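You operate a simulated robot arm through the tools that you are given. There is no shell and no other tool. Be economical: measure what you need, move in short steps, check, and stop when the job is done.

The job below is to be done with a simulated robot arm. You get a single attempt, and the scene is never put back.

Task
Put the steel spring from the front of the small table on the silver plate. Take the brown sensor on the top of the packing table and put it away on the top of the service table. Put the brown-band wallet on the cream plate. Put the red-handled jug in the sink basin. Put two of the sensors from the top of the mixing bench on the front of the paper table. Take the grey sensor on the top of the left deck lid and put it away on the top of the service table. Stack the jar labelled "rings" from the front of the paper table on top of the jar that says "clips". Take the brown gear and put it on the print stack on the top of the service table. Turn the pressure dial to 1. Put the small teal pump on the lower middle shelf of the side shelving away on the upper middle shelf of the side shelving. Put the blue gear on the upper middle shelf of the back shelving. Open the front door. Do these in any order. Set down upright: steel spring, brown-band wallet, red-handled jug, small teal pump, blue gear.

Only the result counts: the job must be done as asked and must still hold three seconds after the hand-in. Knocking over, shifting, dropping, spilling or breaking anything else fails it. Lids that push on must go on centred and level and be pressed home; caps that screw on are set level and turned clockwise until they are tight.

Robot
A 7-joint arm with a two-finger gripper on a trunk, on a base that drives. Base frame: it is fixed to the floor where the robot stands at the start and does not move with it; the origin is under the middle of the robot, x ahead of it, y to its left, z up; the surface under the hand at the start is at about z = 800. Readings come in mm, rad, newtons and seconds.
With the tool pointing down near the work surface it reaches from about 380 to 780 mm from the robot's upright axis, wherever it stands. Its first joint turns from -2.496 to 2.496 rad. Places, roughly: blue gear (4x4x5 cm) [-1500, 2600, 800]; brown gear (5x5x5 cm) [500, 1400, 800]; brown sensor [500, -750, 750]; brown-band wallet [750, -1500, 1000]; brown-lid jar, grey-lid jar, teal-lid jar [500, -5250, 750]; cream plate (20x15x2 cm) [-1900, -3500, 1300]; front door [-1400, -3400, 500]; front of the paper table [500, -5200, 800]; grey sensor [-1750, -3000, 1000]; pressure dial [700, 1500, 900]; print stack [750, 1000, 750]; red-handled jug [500, -2250, 1000]; sensor [750, -2750, 1000]; silver plate (12x8x2 cm) [500, 100, 800]; sink basin [600, -3200, 800]; small teal pump [-1500, 2500, 750]; steel spring (3x3x5 cm) [500, -100, 800]; top of the service table [700, 1200, 800]; upper middle shelf of the back shelving [-2600, 2000, 1400]; upper middle shelf of the side shelving [-1200, 2700, 1300]. Payload 2.45 kg.
The TCP is the grasp point between the finger pads, 26 mm short of the fingertips. In the tool frame z runs along the fingers and y along their closing line. The gripper opens to 96 mm. The gripper's body begins 69 mm behind the TCP.
Orientation is that of the tool frame in the base frame, as a unit quaternion [x, y, z, w]. With the fingers straight down and closing along the base's y, the tool's x points along the base's -x, its y along +y and its z along -z.

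Tools
- The arm moves only by the tool play_rows. Its argument "commands" is a list of rows, each an object (a shift or turn left out is 0, a gripper value left out holds the last) with "offset": the shift along the base's x, y, z in mm, a list of three; "angular": the turn, a rotation vector about the base's x, y, z in rad, a list of three; "gripper": the finger opening in mm, from 0 to 96. In form: [{"offset": [tx, ty, tz], "angular": [wx, wy, wz], "gripper": gripper}, ...]. A call has 1 to 20 rows; each row is the pose to reach, as a shift and turn from the pose commanded when the call began. Each row takes 0.2 s and may step no farther than 50 mm and 0.15 rad from the row before; otherwise, or with a gripper value out of range, the whole call is refused. Where a pose cannot be reached the arm comes as near as it can. A force on the tool above 40 N (or 10 N above the force at the start of the call, whichever is more), or a blocked arm, ends the call early, and 0.2 s more pass. Each finger halts on what it meets, pressing with about 40 N; the grip force reading is that of the motor and also rises with nothing between the fingers. The clock runs only during rows and for 0.2 s after the last one: add rows that repeat a pose to give the fingers time. It gives the time, the measured TCP pose, the force on the tool (base axes), the opening and the grip force at its end, in the units of the frame above (readings bear some noise), with the torque about the TCP (base axes, N m) and any sound that the robot's microphone picked up, and new pictures: "views" is both (left out), scene, wrist or none.
- Cameras (640 x 400 px; columns grow to the right, rows downward): "scene" is now at [32.4, 176.9, 1530.3]; the picture's right is [-0.02, -1.00, 0.00], its down [-0.74, 0.02, -0.68] and it looks along [0.68, -0.01, -0.74] (base axes); focal length 215 px, centre (320, 200). "wrist" rides on the gripper at [82, 3, -98] in the tool frame; the picture's right is [-0.04, 1.00, 0.00], its down [-0.73, -0.03, -0.68] and it looks along [-0.68, -0.03, 0.73] (tool axes); focal length 256 px, centre (320, 200). There is no depth. A picture from a camera that has moved, and an enlarged one, comes with that camera's place and axes in the base frame and with its lens. The place of the scene camera against the robot may be out by one fixed shift of up to 12 mm in any direction.
- slide_trunk(by): slides the trunk up (or, below 0, down) by that many mm; the arm and the scene camera ride with it, the base frame stays. It gives what a move gives, with no picture.
- drive_base(legs): drives the robot by 1 to 6 legs, each [ahead, turn to the left] in mm and rad, along the robot's own axes; the way and the turn of a leg run together, so that a leg with both is an arc; at most 1500 mm and 3.142 rad a leg. The arm and the cameras ride along, it lands a little off, and it stops where it bumps. It gives what a move gives, and a new picture of the scene camera.
- head_to(pan, tilt): turns the head with the scene camera to pan (to the left, within 2.705 rad either way) and tilt (down, from -0.506 to 1.204), counted from straight ahead of the robot. It gives what a move gives, and a new picture of the scene camera.
- inspect(camera, box): a new picture of the part [left, top, right, bottom] of that camera's present view, enlarged. No time passes.
- close_job(): hands the job in; it is judged then, once.

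Go step by step. Nothing tells you exact positions but the pictures and the camera data: compare them with the known pose of the tool, close in by small moves and look again before you grip or let go. The budget is 567 turns and 360 pictures, counting those below and the enlarged ones. Unless the task says otherwise, let go and move clear before handing in.

The tools are called after "Emit:" as name(argument=value, ...) on one line, values as JSON. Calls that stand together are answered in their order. play_rows: Moves the arm, as the interface text tells. Its arguments: {"type":"object","properties":{"commands":{"type":"array"},"views":{"type":"string","enum":["both","scene","wrist","none"]}},"required":["commands"]} The other tools are called the same way: slide_trunk (by) slides the trunk up or down; drive_base (legs) drives the base; head_to (pan, tilt) turns the head that bears the scene camera; inspect (camera, box) takes an enlarged picture of a part of a camera's view; close_job () hands the job in.

At the start:

```text
time: 0.0
tool_pos: [468.5, 80.4, 1124.1]
tcp_rot: [-0.001, 1.0, 0.0, -0.001]
wrist_force: [1.5, 0.6, -0.5]
moment: [-0.02, 0.0, -0.03]
width: 95.9
finger_force: 0.0
trunk travel left (down, up): [-575.0, 65.0]
robot x, y, heading: [-0.3, -0.0, -0.0]
head pan, tilt: [-0.023, 0.829]
```

scene: 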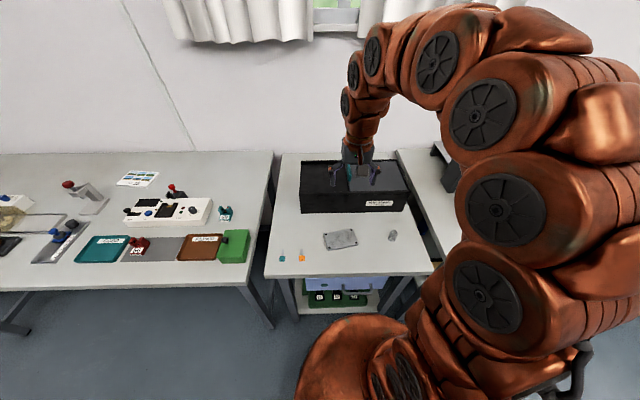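
wrist: 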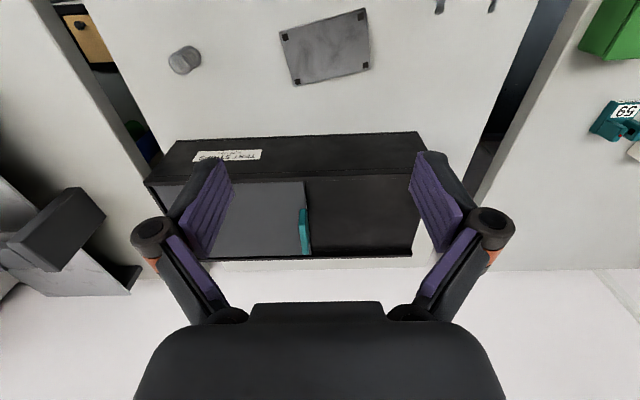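

The scene shows the small table with the silver plate (about [490, 93]) and a grey cylinder that is likely the spring (about [500, -115]). I'll enlarge both before moving.

Emit:
inspect(camera="scene", box=[260, 150, 450, 310])

Emit:
inspect(camera="wrist", box=[120, 0, 440, 200])

Emit:
inspect(camera="scene", box=[0, 150, 260, 310])

```text
2.50 times, centred on (355, 230) of scene
camera zoom: at [32.4, 176.9, 1530.3], right [-0.02, -1.0, 0.0], down [-0.74, 0.02, -0.68], along [0.68, -0.01, -0.74], focal length 538 px, centre (232, 125)
```

zoom: 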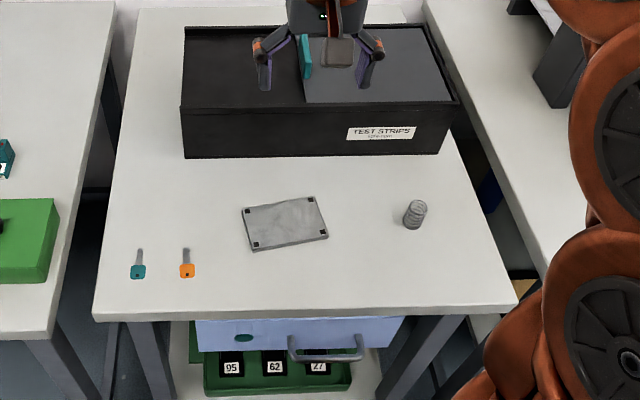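

```text
2.00 times, centred on (280, 100) of wrist
camera zoom: at [386.7, 82.9, 1221.7], right [0.04, 1.0, 0.0], down [0.73, -0.03, 0.68], along [0.68, -0.03, -0.73], focal length 512 px, centre (400, 400)
```

zoom: 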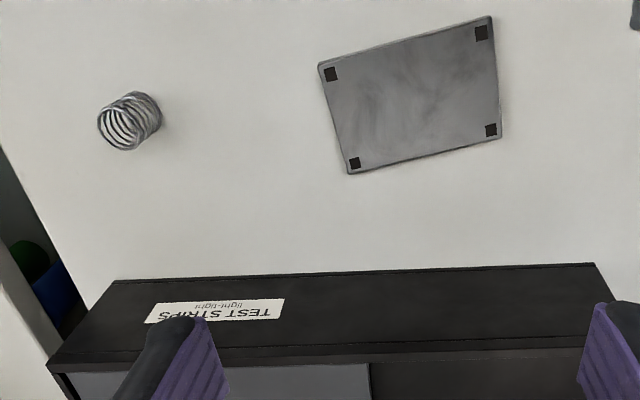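

```text
2.46 times, centred on (130, 230) of scene
camera zoom: at [32.4, 176.9, 1530.3], right [-0.02, -1.0, 0.0], down [-0.74, 0.02, -0.68], along [0.68, -0.01, -0.74], focal length 530 px, centre (788, 126)
```

zoom: 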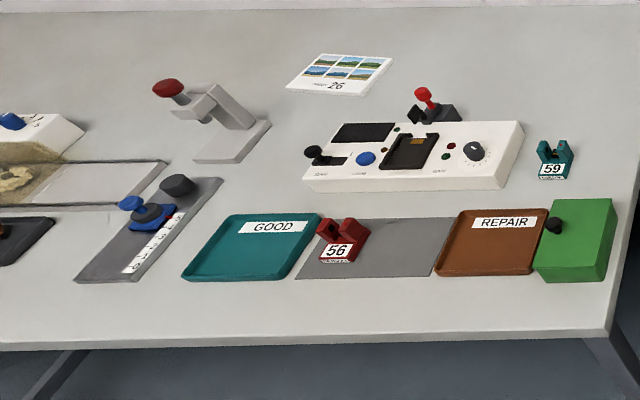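

The spring is upright at about (482, -112) and the plate is centred near (479, 87), slightly turned. I'll move the hand above the spring and look again.

Emit:
play_rows(commands=[{"offset": [3, -40, -20]}, {"offset": [6, -80, -40]}, {"offset": [9, -120, -60]}, {"offset": [11, -160, -80]}, {"offset": [13, -192, -110]}, {"offset": [13, -192, -155]}, {"offset": [13, -192, -200]}, {"offset": [13, -192, -200]}])

```text
time: 1.8
tool_pos: [481.1, -111.3, 925.3]
tcp_rot: [0.001, 1.0, 0.0, 0.0]
wrist_force: [0.6, -0.6, 0.6]
moment: [-0.03, 0.01, 0.02]
width: 95.9
finger_force: 0.1
trunk travel left (down, up): [-575.0, 65.0]
robot x, y, heading: [1.6, 3.4, 0.003]
head pan, tilt: [-0.023, 0.829]
camera scene: at [32.4, 176.8, 1530.3], right [-0.02, -1.0, 0.0], down [-0.74, 0.02, -0.68], along [0.68, -0.01, -0.74], focal length 215 px, centre (320, 200)
camera wrist: at [398.0, -108.0, 1023.1], right [0.04, 1.0, 0.0], down [0.73, -0.03, 0.68], along [0.68, -0.03, -0.73], focal length 256 px, centre (320, 200)
```

scene: 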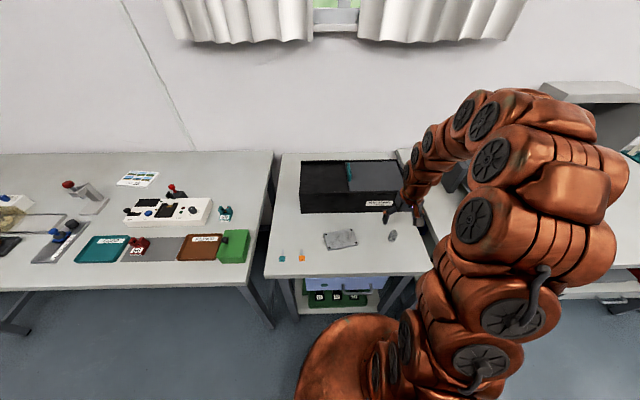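
wrist: 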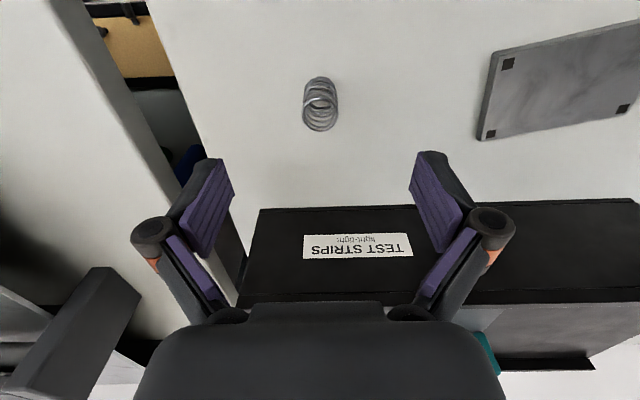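

The spring is centred at about (477, -111). I'll go down to z≈832 and grip.

Emit:
play_rows(commands=[{"offset": [-4, 0, -40], "gripper": 80}, {"offset": [-4, 0, -75], "gripper": 70}, {"offset": [-4, 0, -93], "gripper": 60}, {"offset": [-4, 0, -93], "gripper": 20}, {"offset": [-4, 0, -93], "gripper": 20}, {"offset": [-4, 0, -93], "gripper": 20}, {"offset": [-4, 0, -93], "gripper": 20}])

```text
time: 3.4
tool_pos: [477.9, -112.3, 831.5]
tcp_rot: [0.0, 1.0, 0.0, 0.0]
wrist_force: [-0.2, -0.1, -0.2]
moment: [-0.01, -0.03, -0.04]
width: 26.3
finger_force: 39.5
trunk travel left (down, up): [-575.0, 65.0]
robot x, y, heading: [-2.2, -3.5, -0.002]
head pan, tilt: [-0.023, 0.829]
camera scene: at [32.4, 176.8, 1530.3], right [-0.02, -1.0, 0.0], down [-0.74, 0.02, -0.68], along [0.68, -0.01, -0.74], focal length 215 px, centre (320, 200)
camera wrist: at [396.0, -109.7, 929.6], right [0.04, 1.0, 0.0], down [0.73, -0.03, 0.68], along [0.68, -0.03, -0.73], focal length 256 px, centre (320, 200)
```

scene: 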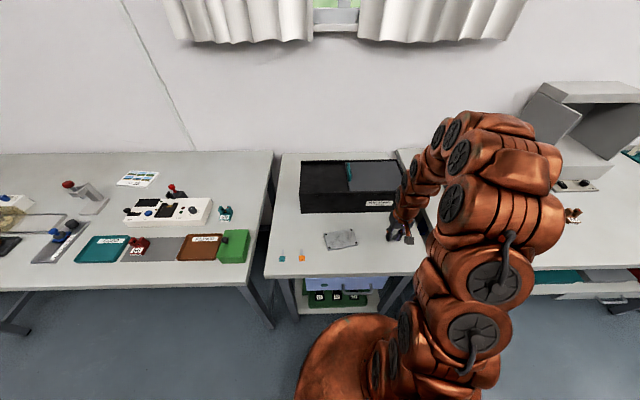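
wrist: 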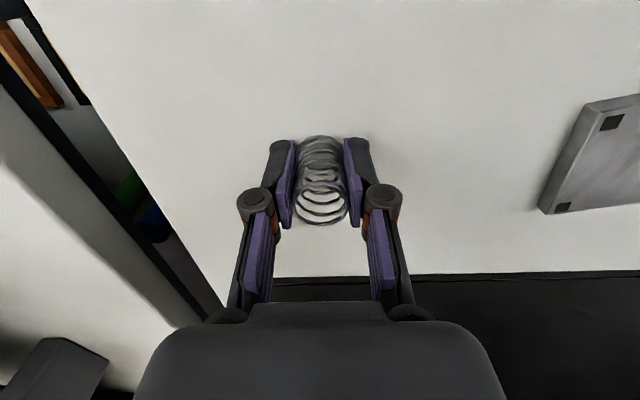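

The spring is held. I'll lift it and carry it above the plate.

Emit:
play_rows(commands=[{"offset": [0, 0, 40]}, {"offset": [0, 20, 75]}, {"offset": [0, 65, 80]}, {"offset": [0, 110, 80]}, {"offset": [0, 155, 80]}, {"offset": [1, 199, 80]}, {"offset": [1, 199, 80]}], views="wrist")

```text
time: 5.0
tool_pos: [480.2, 91.2, 906.8]
tcp_rot: [0.001, 1.0, 0.0, 0.0]
wrist_force: [-0.2, -0.5, 0.3]
moment: [-0.04, 0.03, 0.01]
width: 26.2
finger_force: 39.7
trunk travel left (down, up): [-575.0, 65.0]
robot x, y, heading: [0.8, -2.7, 0.002]
head pan, tilt: [-0.023, 0.829]
camera wrist: at [396.8, 93.8, 1005.6], right [0.04, 1.0, 0.0], down [0.73, -0.03, 0.68], along [0.68, -0.03, -0.73], focal length 256 px, centre (320, 200)
```

wrist: 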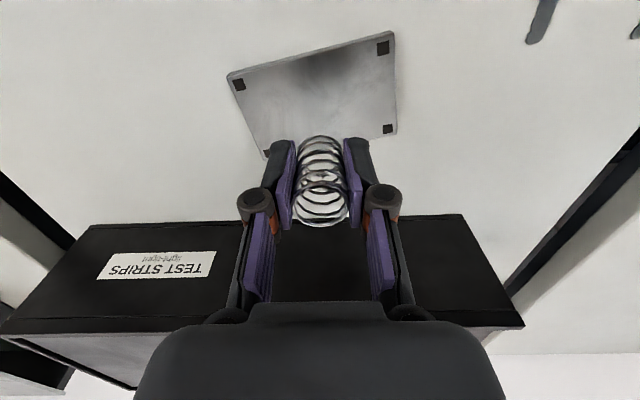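

The plate centre shows at about (472, 93). I'll lower the spring until just above the plate and check.

Emit:
play_rows(commands=[{"offset": [-6, 2, -20]}, {"offset": [-6, 2, -40]}, {"offset": [-6, 2, -52]}, {"offset": [-6, 2, -54]}, {"offset": [-6, 2, -54]}], views="wrist")

```text
time: 6.2
tool_pos: [471.9, 89.4, 854.8]
tcp_rot: [0.0, 1.0, 0.0, 0.001]
wrist_force: [0.2, 0.2, 0.4]
moment: [0.01, 0.01, 0.01]
width: 26.1
finger_force: 40.3
trunk travel left (down, up): [-575.0, 65.0]
robot x, y, heading: [-1.0, 0.4, 0.0]
head pan, tilt: [-0.023, 0.829]
camera wrist: at [389.8, 91.6, 953.4], right [0.04, 1.0, 0.0], down [0.73, -0.03, 0.68], along [0.68, -0.03, -0.73], focal length 256 px, centre (320, 200)
```

wrist: 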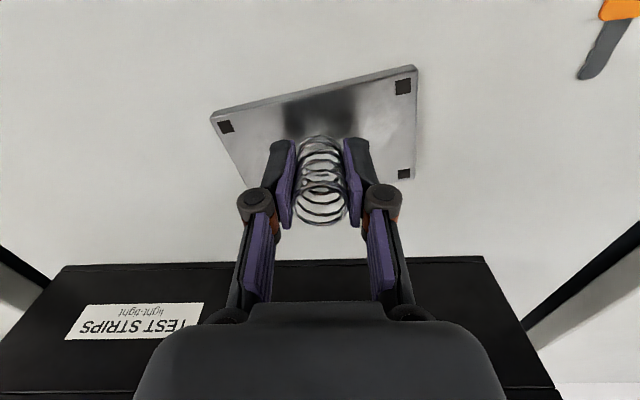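

Still free. I'll lower in 2 mm steps and watch the force.

Emit:
play_rows(commands=[{"offset": [0, 0, -2]}, {"offset": [0, 0, -4]}, {"offset": [0, 0, -4]}], views="none")

Emit:
play_rows(commands=[{"offset": [0, 0, -2]}, {"offset": [0, 0, -3]}, {"offset": [0, 0, -3]}], views="none")

```text
time: 7.0
tool_pos: [472.3, 89.7, 851.3]
tcp_rot: [0.0, 1.0, 0.001, 0.001]
wrist_force: [-0.8, 0.1, -0.2]
moment: [-0.03, 0.0, 0.02]
width: 26.0
finger_force: 40.5
trunk travel left (down, up): [-575.0, 65.0]
robot x, y, heading: [-2.1, -1.6, -0.004]
head pan, tilt: [-0.023, 0.829]
```

```text
time: 7.8
tool_pos: [473.1, 89.9, 847.9]
tcp_rot: [0.0, 1.0, 0.0, 0.0]
wrist_force: [0.2, 0.5, -0.4]
moment: [-0.02, 0.04, -0.02]
width: 26.0
finger_force: 40.0
trunk travel left (down, up): [-575.0, 65.0]
robot x, y, heading: [0.0, 5.1, 0.001]
head pan, tilt: [-0.023, 0.829]
```

Emit:
play_rows(commands=[{"offset": [0, 0, -2]}, {"offset": [0, 0, -3]}, {"offset": [0, 0, -3]}], views="none")

Emit:
play_rows(commands=[{"offset": [0, 0, -2]}, {"offset": [0, 0, -2]}], views="wrist")

```text
time: 8.6
tool_pos: [473.2, 90.3, 846.5]
tcp_rot: [0.0, 1.0, 0.0, 0.0]
wrist_force: [-0.1, 0.2, 0.0]
moment: [-0.01, -0.02, -0.03]
width: 25.8
finger_force: 39.4
trunk travel left (down, up): [-575.0, 65.0]
robot x, y, heading: [0.1, -0.1, -0.001]
head pan, tilt: [-0.023, 0.829]
```

```text
time: 9.2
tool_pos: [473.0, 89.9, 844.9]
tcp_rot: [-0.001, 1.0, -0.001, -0.001]
wrist_force: [0.0, 0.3, -0.1]
moment: [-0.03, 0.01, -0.02]
width: 26.0
finger_force: 39.8
trunk travel left (down, up): [-575.0, 65.0]
robot x, y, heading: [1.0, 1.1, 0.001]
head pan, tilt: [-0.023, 0.829]
camera wrist: at [391.0, 92.6, 942.8], right [0.04, 1.0, 0.0], down [0.73, -0.03, 0.68], along [0.68, -0.03, -0.73], focal length 256 px, centre (320, 200)
```

wrist: 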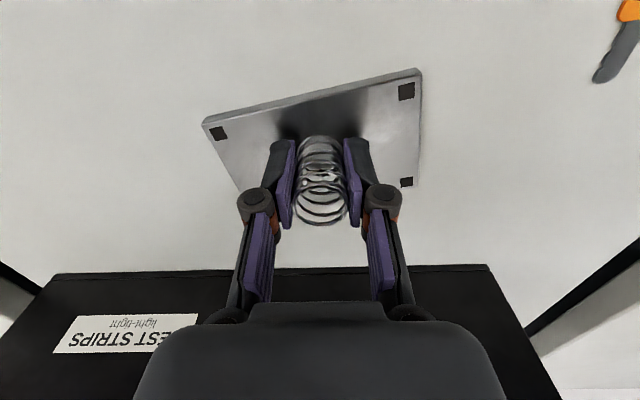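

Emit:
play_rows(commands=[{"offset": [0, 0, -1.5]}, {"offset": [0, 0, -2]}], views="none")

Emit:
play_rows(commands=[{"offset": [0, 0, -1.5]}, {"offset": [0, 0, -2]}], views="none")

Emit:
inspect(camera="wrist", box=[200, 60, 440, 240])

```text
time: 9.8
tool_pos: [472.9, 89.9, 842.8]
tcp_rot: [0.0, 1.0, 0.001, 0.001]
wrist_force: [0.1, 0.4, 2.1]
moment: [0.01, -0.06, 0.05]
width: 26.0
finger_force: 40.4
trunk travel left (down, up): [-575.0, 65.0]
robot x, y, heading: [-1.3, 1.3, 0.001]
head pan, tilt: [-0.023, 0.829]
```

```text
time: 10.4
tool_pos: [472.3, 88.9, 842.3]
tcp_rot: [0.001, 1.0, 0.0, 0.001]
wrist_force: [-1.3, 0.2, 31.5]
moment: [-0.01, -0.04, 0.08]
width: 26.3
finger_force: 40.6
trunk travel left (down, up): [-575.0, 65.0]
robot x, y, heading: [2.5, -1.5, -0.002]
head pan, tilt: [-0.023, 0.829]
```

```text
2.22 times, centred on (320, 150) of wrist
camera zoom: at [390.6, 91.9, 939.6], right [0.04, 1.0, 0.0], down [0.73, -0.03, 0.68], along [0.68, -0.03, -0.73], focal length 569 px, centre (320, 311)
```

zoom: 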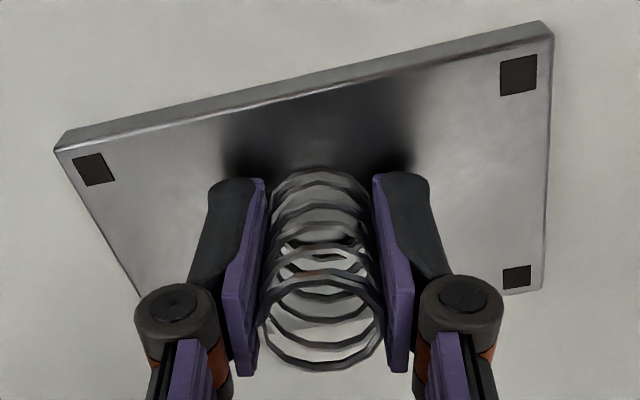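

It touches down at TCP z≈843. I'll ease up 1.5 mm, open and rise.

Emit:
play_rows(commands=[{"offset": [0, 0, 1.7]}, {"offset": [0, 0, 1.7], "gripper": 40}, {"offset": [0, 0, 1.7], "gripper": 50}, {"offset": [0, 0, 1.7], "gripper": 50}, {"offset": [0, 0, 30]}, {"offset": [0, 0, 70]}, {"offset": [0, 0, 110]}], views="wrist")

```text
time: 12.0
tool_pos: [472.5, 93.7, 952.2]
tcp_rot: [0.0, 1.0, 0.0, -0.001]
wrist_force: [-0.1, 0.6, 0.2]
moment: [-0.02, 0.01, -0.01]
width: 50.1
finger_force: 0.2
trunk travel left (down, up): [-575.0, 65.0]
robot x, y, heading: [-2.5, 2.4, -0.0]
head pan, tilt: [-0.023, 0.829]
camera wrist: at [390.4, 95.0, 1050.1], right [0.04, 1.0, 0.0], down [0.73, -0.03, 0.68], along [0.68, -0.03, -0.73], focal length 256 px, centre (320, 200)
```

wrist: 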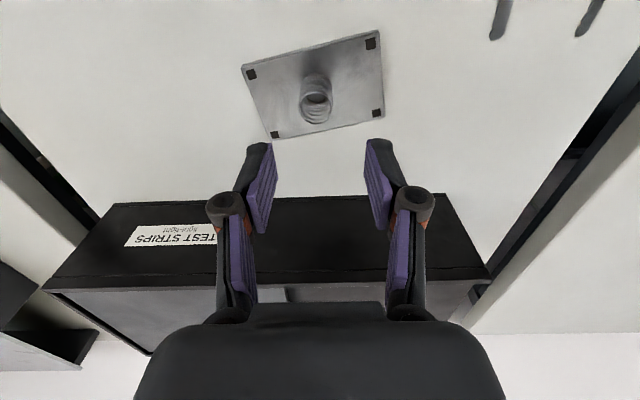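

The spring stands on the plate. I'll lift the hand and look left at the service table, then right at the packing table.

Emit:
play_rows(commands=[{"offset": [0, 0, 45], "gripper": 80}, {"offset": [0, 0, 90], "gripper": 90}, {"offset": [0, 0, 135]}, {"offset": [0, 0, 180]}], views="none")

Emit:
head_to(pan=0.9, tilt=0.6)

Emit:
head_to(pan=-1.0, tilt=0.6)

Emit:
head_to(pan=-1.8, tilt=0.4)

Emit:
head_to(pan=1.8, tilt=0.4)

Emit:
head_to(pan=2.6, tilt=0.4)

Emit:
head_to(pan=-2.6, tilt=0.4)

```text
time: 13.0
tool_pos: [476.5, 90.0, 1131.8]
tcp_rot: [0.0, 1.0, 0.001, -0.002]
wrist_force: [-0.5, -0.9, 0.1]
moment: [0.0, 0.04, 0.04]
width: 90.0
finger_force: 0.0
trunk travel left (down, up): [-575.0, 65.0]
robot x, y, heading: [-0.8, 1.7, 0.007]
head pan, tilt: [-0.023, 0.829]
```

```text
time: 14.2
tool_pos: [475.9, 91.4, 1131.3]
tcp_rot: [0.0, 1.0, 0.0, -0.001]
wrist_force: [0.0, -0.2, 0.5]
moment: [0.03, -0.01, 0.01]
width: 90.2
finger_force: 0.0
trunk travel left (down, up): [-575.0, 65.0]
robot x, y, heading: [1.3, 2.4, -0.001]
head pan, tilt: [0.901, 0.6]
camera scene: at [8.1, 247.9, 1549.4], right [0.78, -0.62, 0.0], down [-0.35, -0.44, -0.82], along [0.51, 0.65, -0.57], focal length 215 px, centre (320, 200)
```

scene: 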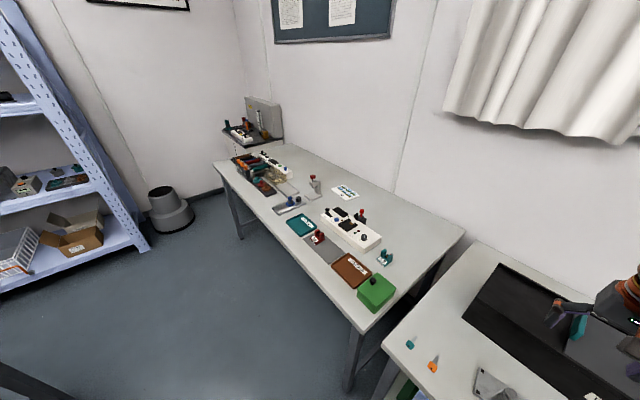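

```text
time: 16.1
tool_pos: [476.0, 91.7, 1130.1]
tcp_rot: [0.0, 1.0, 0.001, 0.0]
wrist_force: [0.4, -0.4, -0.6]
moment: [0.03, -0.02, 0.04]
width: 90.1
finger_force: 0.0
trunk travel left (down, up): [-575.0, 65.0]
robot x, y, heading: [-0.0, -2.5, -0.002]
head pan, tilt: [-1.0, 0.6]
camera scene: at [0.9, 104.3, 1549.5], right [-0.84, -0.54, 0.0], down [-0.31, 0.48, -0.83], along [0.45, -0.69, -0.56], focal length 215 px, centre (320, 200)
```

scene: 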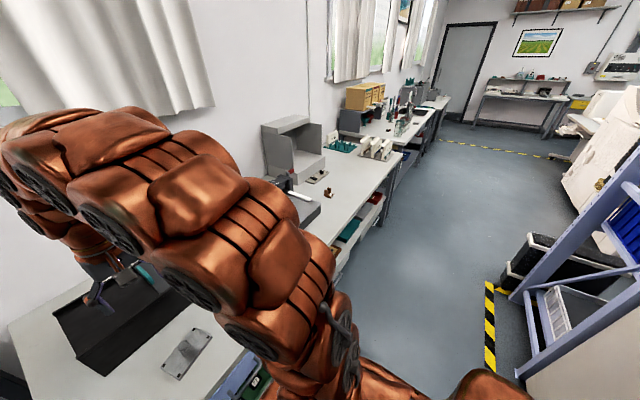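

```text
time: 17.2
tool_pos: [475.8, 90.1, 1130.9]
tcp_rot: [0.0, 1.0, 0.0, 0.0]
wrist_force: [-0.6, 0.8, 0.5]
moment: [0.04, -0.03, 0.03]
width: 90.1
finger_force: 0.1
trunk travel left (down, up): [-575.0, 65.0]
robot x, y, heading: [-2.0, -0.6, 0.0]
head pan, tilt: [-1.799, 0.4]
camera scene: at [-67.8, 88.4, 1567.7], right [-0.97, 0.23, 0.0], down [0.09, 0.38, -0.92], along [-0.21, -0.9, -0.39], focal length 215 px, centre (320, 200)
```

scene: 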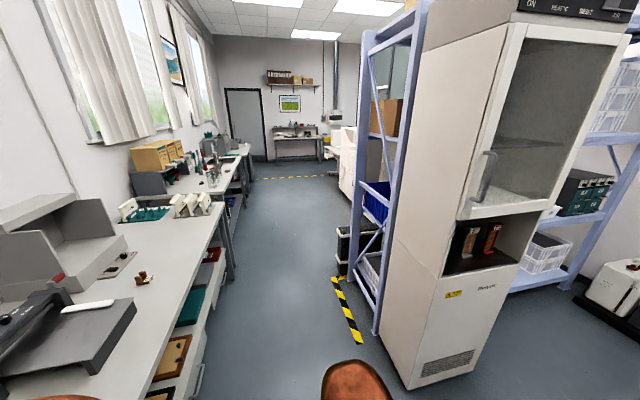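

```text
time: 20.2
tool_pos: [476.5, 91.4, 1131.2]
tcp_rot: [0.0, 1.0, 0.001, 0.0]
wrist_force: [0.3, 0.1, 0.2]
moment: [-0.04, -0.02, -0.02]
width: 90.1
finger_force: 0.1
trunk travel left (down, up): [-575.0, 65.0]
robot x, y, heading: [-0.5, 3.9, -0.002]
head pan, tilt: [1.799, 0.4]
camera scene: at [-67.9, 268.9, 1567.7], right [0.97, 0.23, 0.0], down [0.09, -0.38, -0.92], along [-0.21, 0.9, -0.39], focal length 215 px, centre (320, 200)
```

scene: 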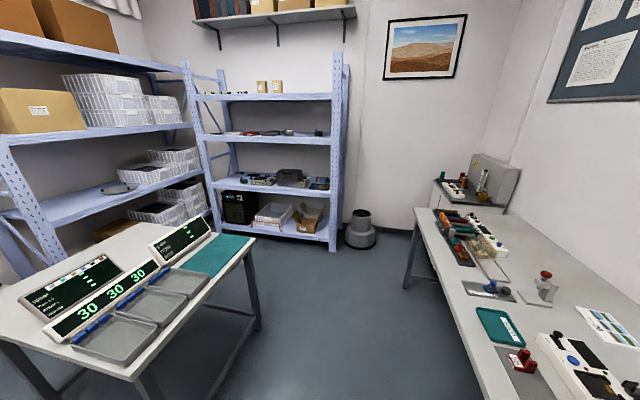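

```text
time: 21.4
tool_pos: [476.5, 90.1, 1130.2]
tcp_rot: [0.0, 1.0, 0.0, 0.0]
wrist_force: [0.2, 0.4, -0.7]
moment: [-0.03, 0.03, 0.02]
width: 90.1
finger_force: 0.1
trunk travel left (down, up): [-575.0, 65.0]
robot x, y, heading: [0.3, 3.8, 0.001]
head pan, tilt: [2.601, 0.4]
camera scene: at [-126.3, 226.4, 1567.7], right [0.52, 0.86, 0.0], down [0.33, -0.2, -0.92], along [-0.79, 0.47, -0.39], focal length 215 px, centre (320, 200)
```

scene: 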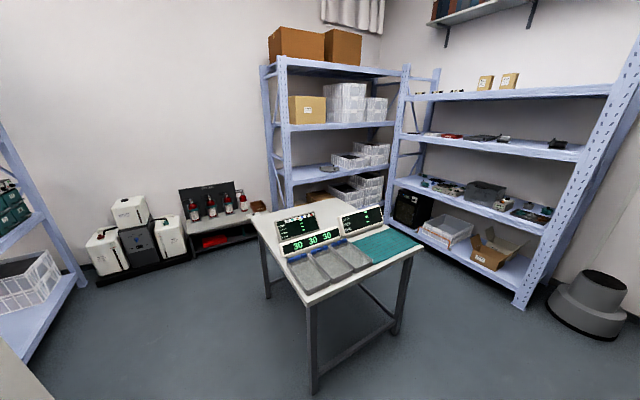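

```text
time: 25.4
tool_pos: [475.2, 91.2, 1131.6]
tcp_rot: [0.001, 1.0, 0.0, 0.0]
wrist_force: [0.6, -0.9, -0.4]
moment: [-0.03, -0.03, -0.01]
width: 90.1
finger_force: 0.0
trunk travel left (down, up): [-575.0, 65.0]
robot x, y, heading: [1.7, -1.0, 0.001]
head pan, tilt: [-2.601, 0.4]
camera scene: at [-126.3, 130.9, 1567.7], right [-0.52, 0.86, 0.0], down [0.33, 0.2, -0.92], along [-0.79, -0.47, -0.39], focal length 215 px, centre (320, 200)
```

scene: 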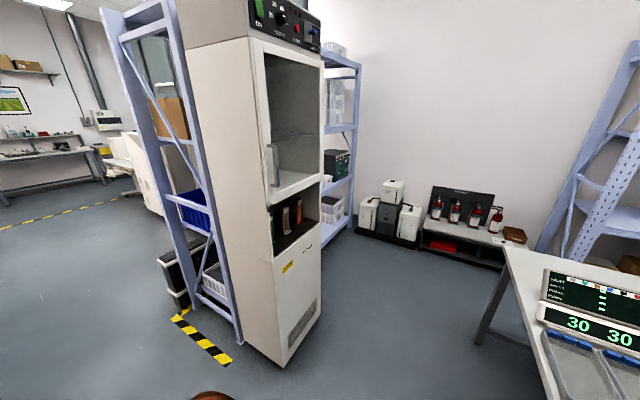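

I see the room: service table to the left (+y), packing table to the right with a brown clip-like sensor near (596, -910), and a clear corridor. I'll drive to stand in front of the brown sensor.

Emit:
drive_base(legs=[[0, -1.571], [900, 0], [0, 1.571]])

Emit:
head_to(pan=0.0, tilt=0.8)

```text
time: 37.8
tool_pos: [479.0, -812.7, 1130.7]
tcp_rot: [0.007, 1.0, 0.0, 0.0]
wrist_force: [0.1, 0.5, -0.3]
moment: [0.01, -0.06, 0.04]
width: 90.2
finger_force: 0.1
trunk travel left (down, up): [-575.0, 65.0]
robot x, y, heading: [1.0, -899.6, -0.012]
head pan, tilt: [-2.601, 0.4]
camera scene: at [-123.1, -765.8, 1567.7], right [-0.51, 0.86, 0.0], down [0.34, 0.2, -0.92], along [-0.8, -0.47, -0.39], focal length 215 px, centre (320, 200)
```

scene: 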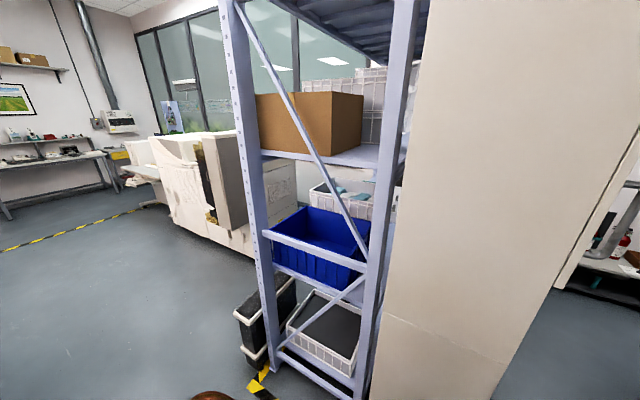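

```text
time: 40.1
tool_pos: [478.7, -812.3, 1131.5]
tcp_rot: [0.006, 1.0, 0.0, 0.0]
wrist_force: [-0.3, 0.4, 1.0]
moment: [-0.04, -0.01, -0.03]
width: 89.9
finger_force: 0.1
trunk travel left (down, up): [-575.0, 65.0]
robot x, y, heading: [0.5, -898.6, -0.013]
head pan, tilt: [0.0, 0.799]
camera scene: at [37.5, -719.9, 1532.6], right [-0.01, -1.0, 0.0], down [-0.72, 0.01, -0.7], along [0.7, -0.01, -0.72], focal length 215 px, centre (320, 200)
```

scene: 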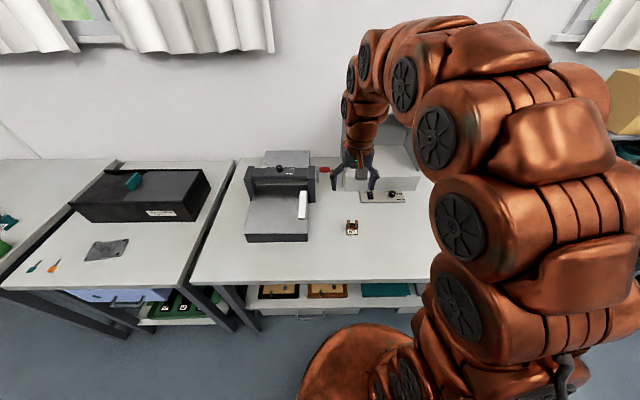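

The brown sensor is in front at pixel (352, 227). I'll enlarge it, and also check the spring on its plate.

Emit:
inspect(camera="scene", box=[300, 190, 420, 265])

Emit:
inspect(camera="scene", box=[40, 200, 200, 300])

Emit:
inspect(camera="wrist", box=[160, 0, 480, 200])

```text
5.33 times, centred on (360, 228) of scene
camera zoom: at [37.5, -719.9, 1532.6], right [-0.01, -1.0, 0.0], down [-0.72, 0.01, -0.7], along [0.7, -0.01, -0.72], focal length 1148 px, centre (107, 53)
```

zoom: 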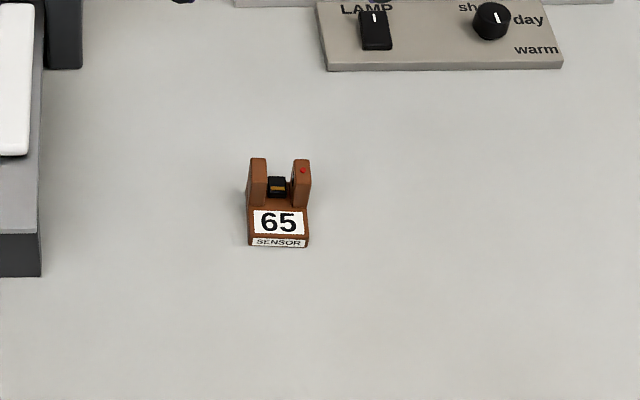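

```text
4.00 times, centred on (120, 250) of scene
camera zoom: at [37.5, -719.9, 1532.6], right [-0.01, -1.0, 0.0], down [-0.72, 0.01, -0.7], along [0.7, -0.01, -0.72], focal length 861 px, centre (1120, 0)
```

zoom: 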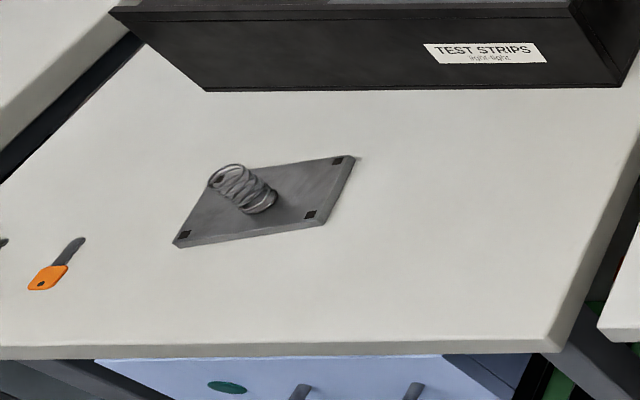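

```text
2.00 times, centred on (320, 100) of wrist
camera zoom: at [397.2, -809.4, 1228.9], right [0.05, 1.0, 0.0], down [0.73, -0.04, 0.68], along [0.68, -0.04, -0.73], focal length 512 px, centre (320, 400)
```

zoom: 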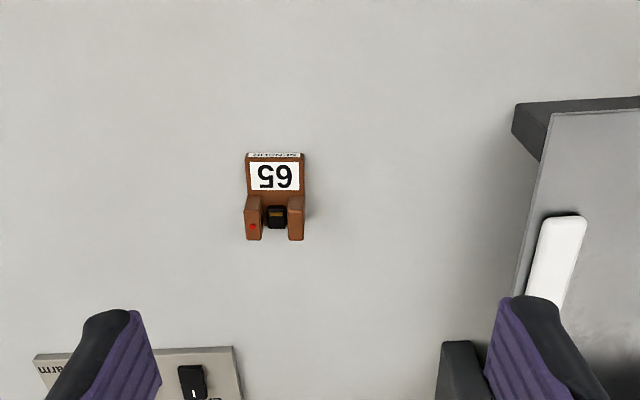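

The sensor (about 48 mm wide across y) is centred near (566, -858), its prongs at the far side. I'll hover above it.

Emit:
play_rows(commands=[{"offset": [30, -15, -40], "gripper": 90}, {"offset": [60, -30, -80]}, {"offset": [80, -45, -120]}, {"offset": [87, -45, -165]}, {"offset": [87, -45, -205]}, {"offset": [87, -45, -205]}], views="wrist")

```text
refused: row 1 steps farther than a row can; nothing moved
```

Emit:
play_rows(commands=[{"offset": [20, -10, -35], "gripper": 90}, {"offset": [40, -20, -75]}, {"offset": [60, -30, -115]}, {"offset": [75, -38, -150]}, {"offset": [87, -45, -180]}, {"offset": [87, -45, -205]}, {"offset": [87, -45, -205]}], views="wrist")

```text
time: 41.7
tool_pos: [568.6, -857.0, 925.1]
tcp_rot: [0.007, 1.0, 0.0, 0.001]
wrist_force: [-0.2, 0.1, 0.1]
moment: [0.01, 0.02, -0.01]
width: 89.9
finger_force: 0.0
trunk travel left (down, up): [-575.0, 65.0]
robot x, y, heading: [2.4, -897.0, -0.014]
head pan, tilt: [0.0, 0.799]
camera wrist: at [485.1, -854.1, 1022.6], right [0.05, 1.0, 0.0], down [0.73, -0.04, 0.68], along [0.68, -0.04, -0.73], focal length 256 px, centre (320, 200)
```

wrist: 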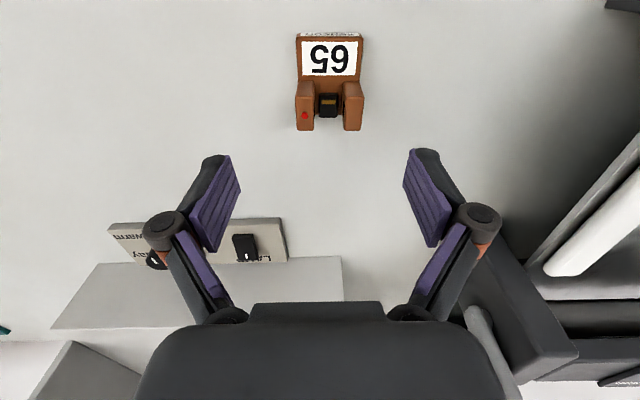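

Emit:
inspect(camera="wrist", box=[270, 20, 390, 140])

```text
3.33 times, centred on (330, 80) of wrist
camera zoom: at [485.1, -854.1, 1022.6], right [0.05, 1.0, 0.0], down [0.73, -0.04, 0.68], along [0.68, -0.04, -0.73], focal length 853 px, centre (287, 600)
```

zoom: 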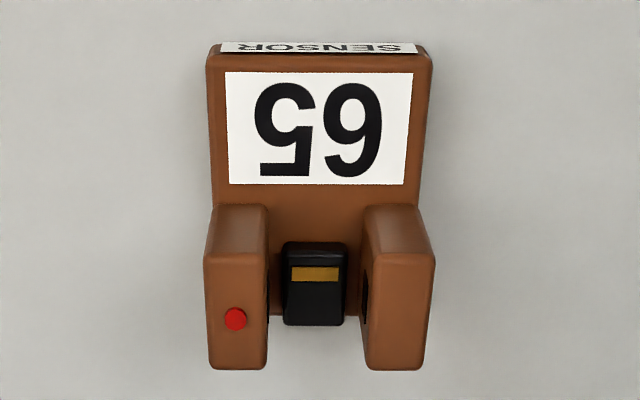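

Prong centre is at about (567, -852), top at z≈841. I'll go down and grip across both prongs and base.

Emit:
play_rows(commands=[{"offset": [-1.5, 5, -40]}, {"offset": [-1.5, 5, -75]}, {"offset": [-1.5, 5, -92]}, {"offset": [-1.5, 5, -92], "gripper": 70}, {"offset": [-1.5, 5, -92], "gripper": 40}, {"offset": [-1.5, 5, -92], "gripper": 40}, {"offset": [-1.5, 5, -92], "gripper": 40}], views="wrist")

```text
time: 42.9
tool_pos: [565.3, -853.8, 836.9]
tcp_rot: [0.007, 1.0, 0.0, 0.005]
wrist_force: [-8.7, -1.2, 54.8]
moment: [-0.21, 0.78, -0.09]
width: 80.2
finger_force: 40.2
trunk travel left (down, up): [-575.0, 65.0]
robot x, y, heading: [3.0, -898.9, -0.009]
head pan, tilt: [0.0, 0.799]
stopped in row 6: the force on the tool passed its limit at 42 N (the readings are from after the stop); the commanded pose is now the measured one
camera wrist: at [483.3, -850.1, 934.4], right [0.05, 1.0, 0.0], down [0.73, -0.04, 0.69], along [0.68, -0.04, -0.73], focal length 256 px, centre (320, 200)
```

wrist: 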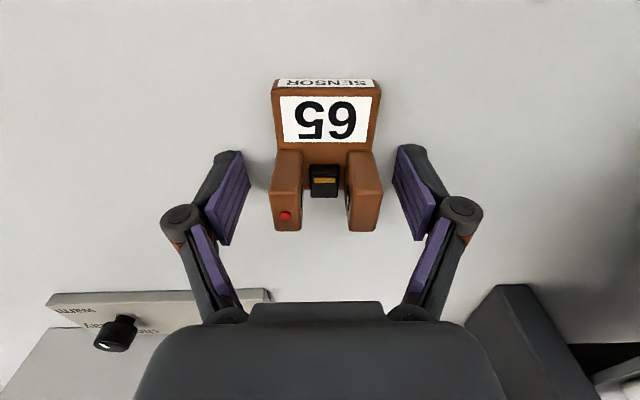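

The fingertips touched the table: this table is about 811 high. I'll raise 5 mm and close.

Emit:
play_rows(commands=[{"offset": [2, 2, 5]}, {"offset": [2, 2, 5], "gripper": 60}, {"offset": [2, 2, 5], "gripper": 40}, {"offset": [2, 2, 5], "gripper": 40}, {"offset": [2, 2, 5], "gripper": 40}], views="wrist")

```text
time: 43.2
tool_pos: [568.5, -854.1, 843.5]
tcp_rot: [0.006, 1.0, -0.001, 0.009]
wrist_force: [-11.8, -4.1, 88.2]
moment: [-0.23, 1.31, 0.04]
width: 53.3
finger_force: 42.8
trunk travel left (down, up): [-575.0, 65.0]
robot x, y, heading: [1.8, -901.2, -0.012]
head pan, tilt: [0.0, 0.799]
stopped in row 1: the force on the tool passed its limit at 69 N (the readings are from after the stop); the commanded pose is now the measured one
camera wrist: at [484.4, -850.1, 940.3], right [0.05, 1.0, 0.0], down [0.72, -0.04, 0.69], along [0.69, -0.03, -0.72], focal length 256 px, centre (320, 200)
```

wrist: 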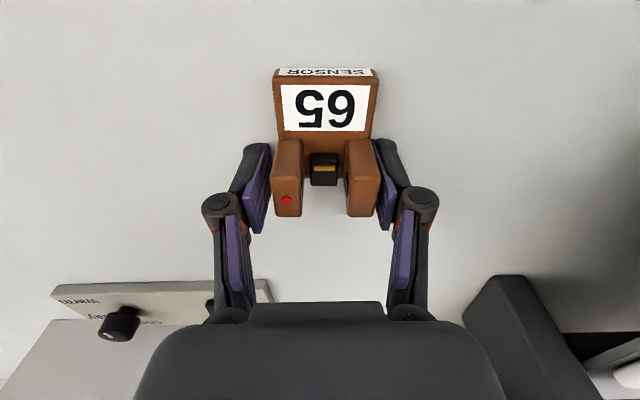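

Closing swings the tips lower and they press the table; I'll rise 8 mm and see.

Emit:
play_rows(commands=[{"offset": [0, 1, 4]}, {"offset": [0, 1, 7]}, {"offset": [0, 1, 7]}, {"offset": [0, 1, 7]}], views="wrist")

```text
time: 44.2
tool_pos: [569.0, -853.9, 844.0]
tcp_rot: [0.006, 1.0, 0.001, 0.005]
wrist_force: [13.6, -3.9, 44.4]
moment: [-0.15, 0.16, 0.0]
width: 43.0
finger_force: 40.7
trunk travel left (down, up): [-575.0, 65.0]
robot x, y, heading: [0.0, -904.2, -0.012]
head pan, tilt: [0.0, 0.799]
camera wrist: at [485.6, -849.2, 942.2], right [0.05, 1.0, 0.0], down [0.73, -0.04, 0.69], along [0.69, -0.03, -0.73], focal length 256 px, centre (320, 200)
```

wrist: 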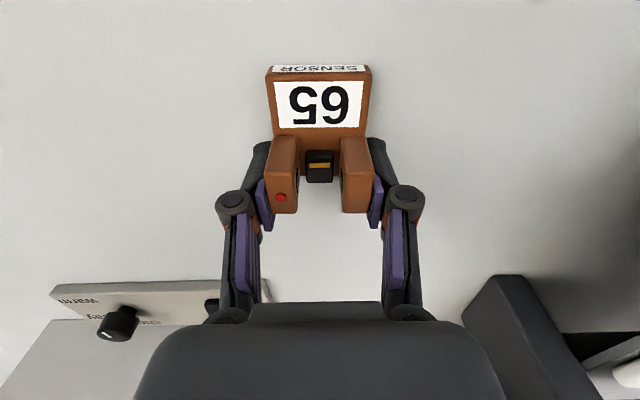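

It is gripped at 43 mm. I'll lift slowly and look.

Emit:
play_rows(commands=[{"offset": [0, 0, 5]}, {"offset": [0, 0, 15]}, {"offset": [0, 0, 30]}, {"offset": [0, 0, 50]}, {"offset": [0, 0, 50]}], views="wrist")

```text
time: 45.4
tool_pos: [566.0, -851.5, 891.8]
tcp_rot: [0.006, 1.0, 0.0, 0.003]
wrist_force: [-0.1, -0.5, -0.1]
moment: [-0.02, -0.01, -0.04]
width: 43.0
finger_force: 40.1
trunk travel left (down, up): [-575.0, 65.0]
robot x, y, heading: [-0.2, -898.2, -0.009]
head pan, tilt: [0.0, 0.799]
camera wrist: at [483.7, -848.1, 990.1], right [0.05, 1.0, 0.0], down [0.73, -0.04, 0.68], along [0.68, -0.04, -0.73], focal length 256 px, centre (320, 200)
```

wrist: 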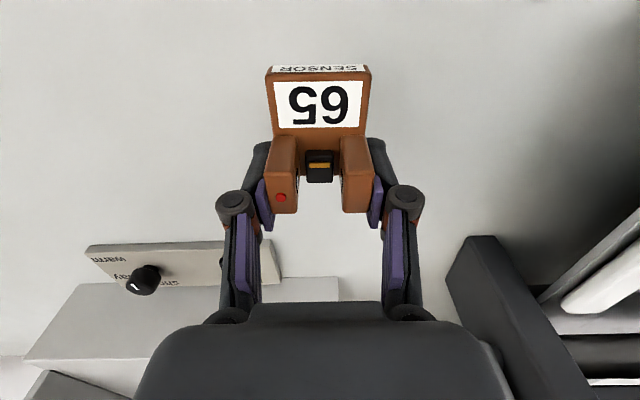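

Sensor held firmly. I'll raise and retract the hand, then drive to the service table.

Emit:
play_rows(commands=[{"offset": [-5, 0, 45]}, {"offset": [-20, 0, 90]}, {"offset": [-40, 0, 130]}, {"offset": [-60, 0, 170]}, {"offset": [-80, 0, 210]}, {"offset": [-90, 0, 240]}], views="none")

Emit:
drive_base(legs=[[0, 1.58], [1500, 0], [400, 0], [0, -1.571]])

Emit:
inspect(camera="scene", box=[0, 100, 320, 300])

```text
time: 46.8
tool_pos: [480.3, -849.1, 1133.4]
tcp_rot: [0.006, 1.0, -0.001, 0.002]
wrist_force: [0.3, 0.7, -1.5]
moment: [0.02, 0.03, 0.0]
width: 42.7
finger_force: 39.5
trunk travel left (down, up): [-575.0, 65.0]
robot x, y, heading: [3.9, -898.6, -0.016]
head pan, tilt: [0.0, 0.799]
```

```text
time: 64.1
tool_pos: [384.1, 1097.5, 1132.8]
tcp_rot: [-0.035, 0.999, -0.001, 0.004]
wrist_force: [1.5, -0.2, -0.2]
moment: [0.01, 0.01, 0.02]
width: 43.0
finger_force: 40.2
trunk travel left (down, up): [-575.0, 65.0]
robot x, y, heading: [-90.2, 1008.8, 0.069]
head pan, tilt: [0.0, 0.799]
camera scene: at [-68.0, 1188.6, 1532.6], right [0.07, -1.0, 0.0], down [-0.72, -0.05, -0.7], along [0.7, 0.05, -0.72], focal length 215 px, centre (320, 200)
```

scene: 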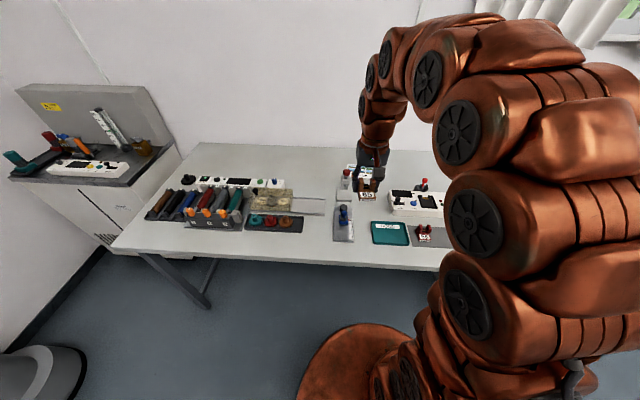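

```text
2.00 times, centred on (160, 200) of scene
camera zoom: at [-68.0, 1188.6, 1532.6], right [0.07, -1.0, 0.0], down [-0.72, -0.05, -0.7], along [0.7, 0.05, -0.72], focal length 431 px, centre (640, 200)
```

zoom: 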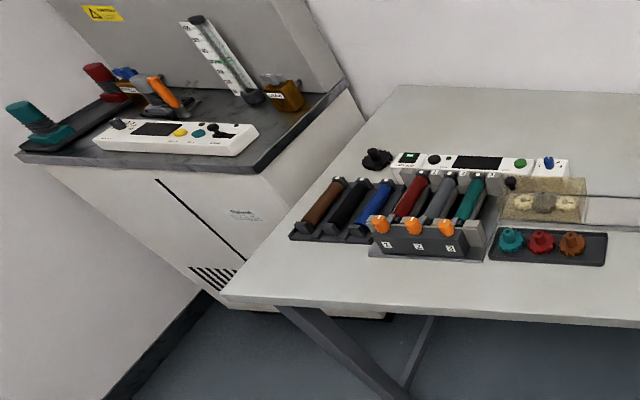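

I'm in front of the service table but turned 0.07 rad; gears sit on a tray near (485, 1370). I'll correct heading and look at the table.

Emit:
drive_base(legs=[[0, -0.069], [60, 0]])

Emit:
inspect(camera="scene", box=[220, 120, 460, 270])

Emit:
inspect(camera="wrist", box=[0, 0, 640, 400])

```text
time: 65.6
tool_pos: [448.6, 1064.0, 1132.8]
tcp_rot: [-0.001, 1.0, 0.0, 0.004]
wrist_force: [-0.1, 1.0, -0.4]
moment: [-0.01, -0.03, 0.0]
width: 43.0
finger_force: 40.2
trunk travel left (down, up): [-575.0, 65.0]
robot x, y, heading: [-35.9, 1009.1, 0.002]
head pan, tilt: [0.0, 0.799]
camera scene: at [3.9, 1187.0, 1532.6], right [0.0, -1.0, 0.0], down [-0.72, 0.0, -0.7], along [0.7, 0.0, -0.72], focal length 215 px, centre (320, 200)
```

scene: 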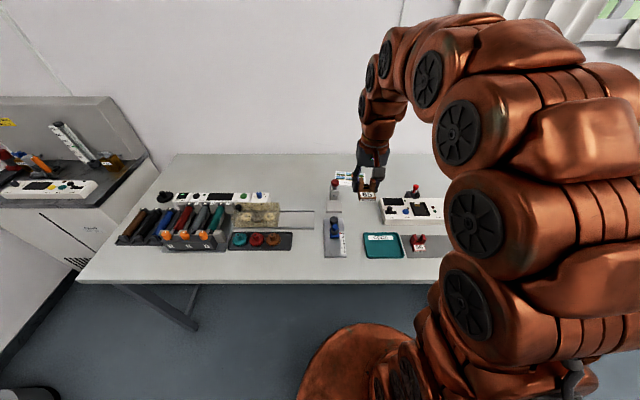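

```text
2.67 times, centred on (340, 195) of scene
camera zoom: at [3.9, 1187.0, 1532.6], right [0.0, -1.0, 0.0], down [-0.72, 0.0, -0.7], along [0.7, 0.0, -0.72], focal length 574 px, centre (267, 213)
```

zoom: 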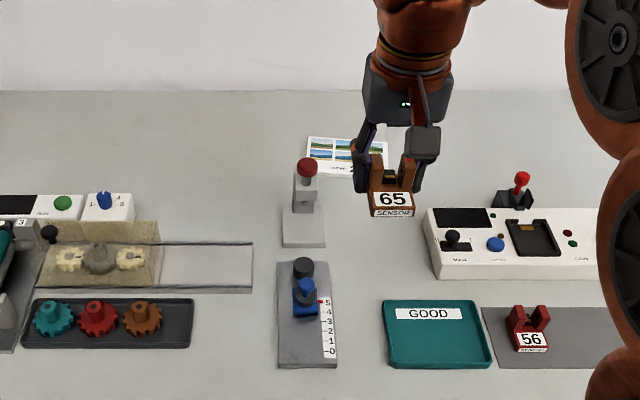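

```text
1.00 times, centred on (320, 200) of wrist (not enlarged: the box is as wide or as high as the picture)
camera zoom: at [366.4, 1066.5, 1230.6], right [0.04, 1.0, 0.0], down [0.73, -0.03, 0.68], along [0.68, -0.03, -0.73], focal length 256 px, centre (320, 200)
```

zoom: 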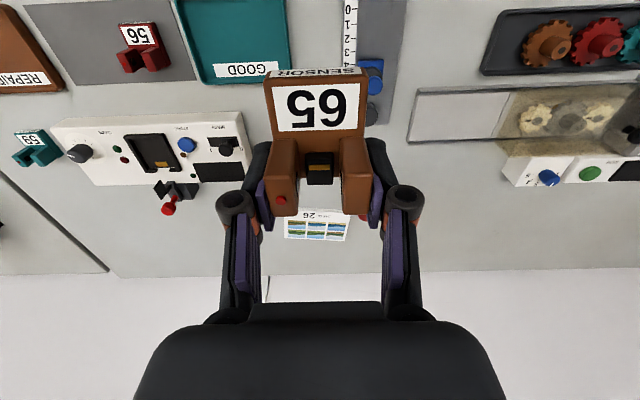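

Free space exists between the lever device and the white panel around (620, 1000). I'll look down to see how close the base is to the table.

Emit:
head_to(pan=0.5, tilt=1.2)

```text
time: 66.5
tool_pos: [449.5, 1064.4, 1132.8]
tcp_rot: [0.0, 1.0, 0.0, 0.004]
wrist_force: [0.2, -0.2, -0.6]
moment: [-0.01, 0.0, 0.0]
width: 43.0
finger_force: 40.0
trunk travel left (down, up): [-575.0, 65.0]
robot x, y, heading: [-28.2, 1006.2, -0.001]
head pan, tilt: [0.499, 1.201]
camera scene: at [-27.3, 1213.7, 1504.9], right [0.48, -0.88, 0.0], down [-0.82, -0.45, -0.36], along [0.32, 0.17, -0.93], focal length 215 px, centre (320, 200)
```

scene: 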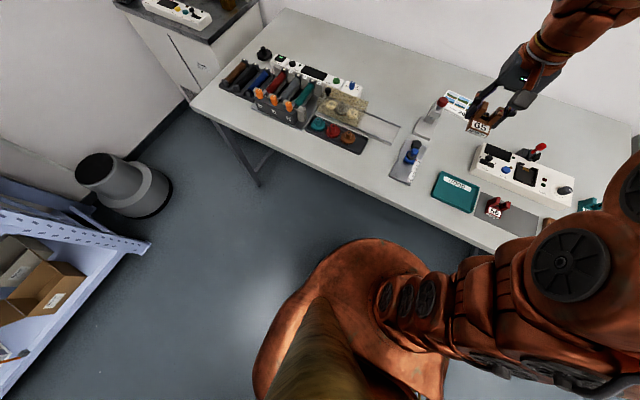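

The base is low and the underside of this table looks open. I'll go forward 130 mm so the print stack (x≈870) comes into reach.

Emit:
drive_base(legs=[[130, 0]])

Emit:
head_to(pan=0.1, tilt=0.9)

Emit:
inspect(camera="wrist", box=[0, 0, 640, 400])

```text
time: 67.8
tool_pos: [582.2, 1063.5, 1133.6]
tcp_rot: [-0.001, 1.0, 0.0, 0.004]
wrist_force: [0.1, -0.2, -0.6]
moment: [0.0, -0.03, 0.02]
width: 43.0
finger_force: 39.4
trunk travel left (down, up): [-575.0, 65.0]
robot x, y, heading: [104.9, 1010.1, 0.0]
head pan, tilt: [0.499, 1.201]
camera scene: at [106.1, 1213.9, 1504.8], right [0.48, -0.88, 0.0], down [-0.82, -0.45, -0.36], along [0.32, 0.17, -0.93], focal length 215 px, centre (320, 200)
```

scene: 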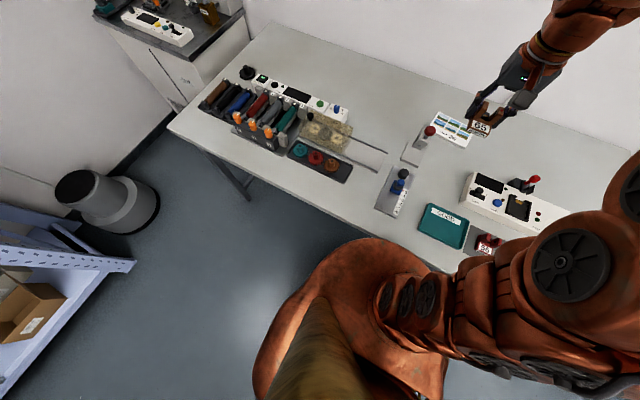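

```text
time: 68.7
tool_pos: [582.5, 1065.3, 1132.9]
tcp_rot: [-0.001, 1.0, 0.0, 0.004]
wrist_force: [-0.5, -0.6, -0.2]
moment: [0.0, 0.0, -0.02]
width: 43.2
finger_force: 39.8
trunk travel left (down, up): [-575.0, 65.0]
robot x, y, heading: [102.3, 1009.1, 0.005]
head pan, tilt: [0.099, 0.901]
camera scene: at [132.4, 1194.7, 1524.6], right [0.1, -0.99, 0.0], down [-0.78, -0.08, -0.62], along [0.62, 0.06, -0.78], focal length 215 px, centre (320, 200)
```

scene: 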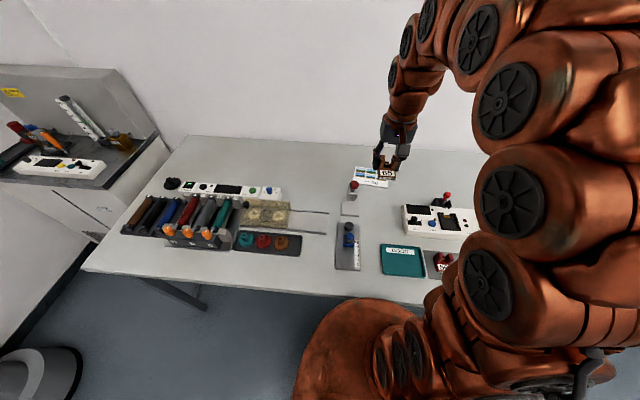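

```text
1.00 times, centred on (320, 200) of wrist (not enlarged: the box is as wide or as high as the picture)
camera zoom: at [500.4, 1066.8, 1230.6], right [0.04, 1.0, 0.0], down [0.73, -0.03, 0.68], along [0.68, -0.03, -0.73], focal length 256 px, centre (320, 200)
```

zoom: 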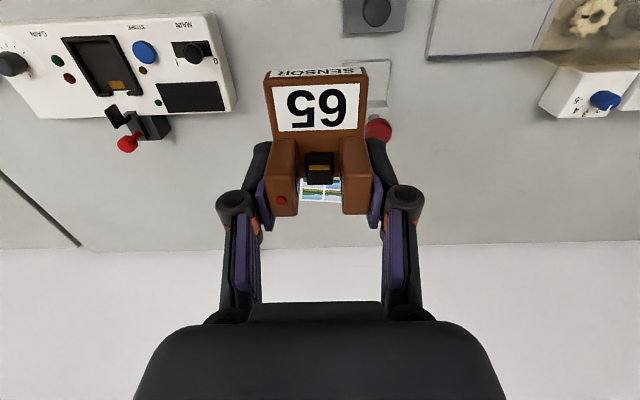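

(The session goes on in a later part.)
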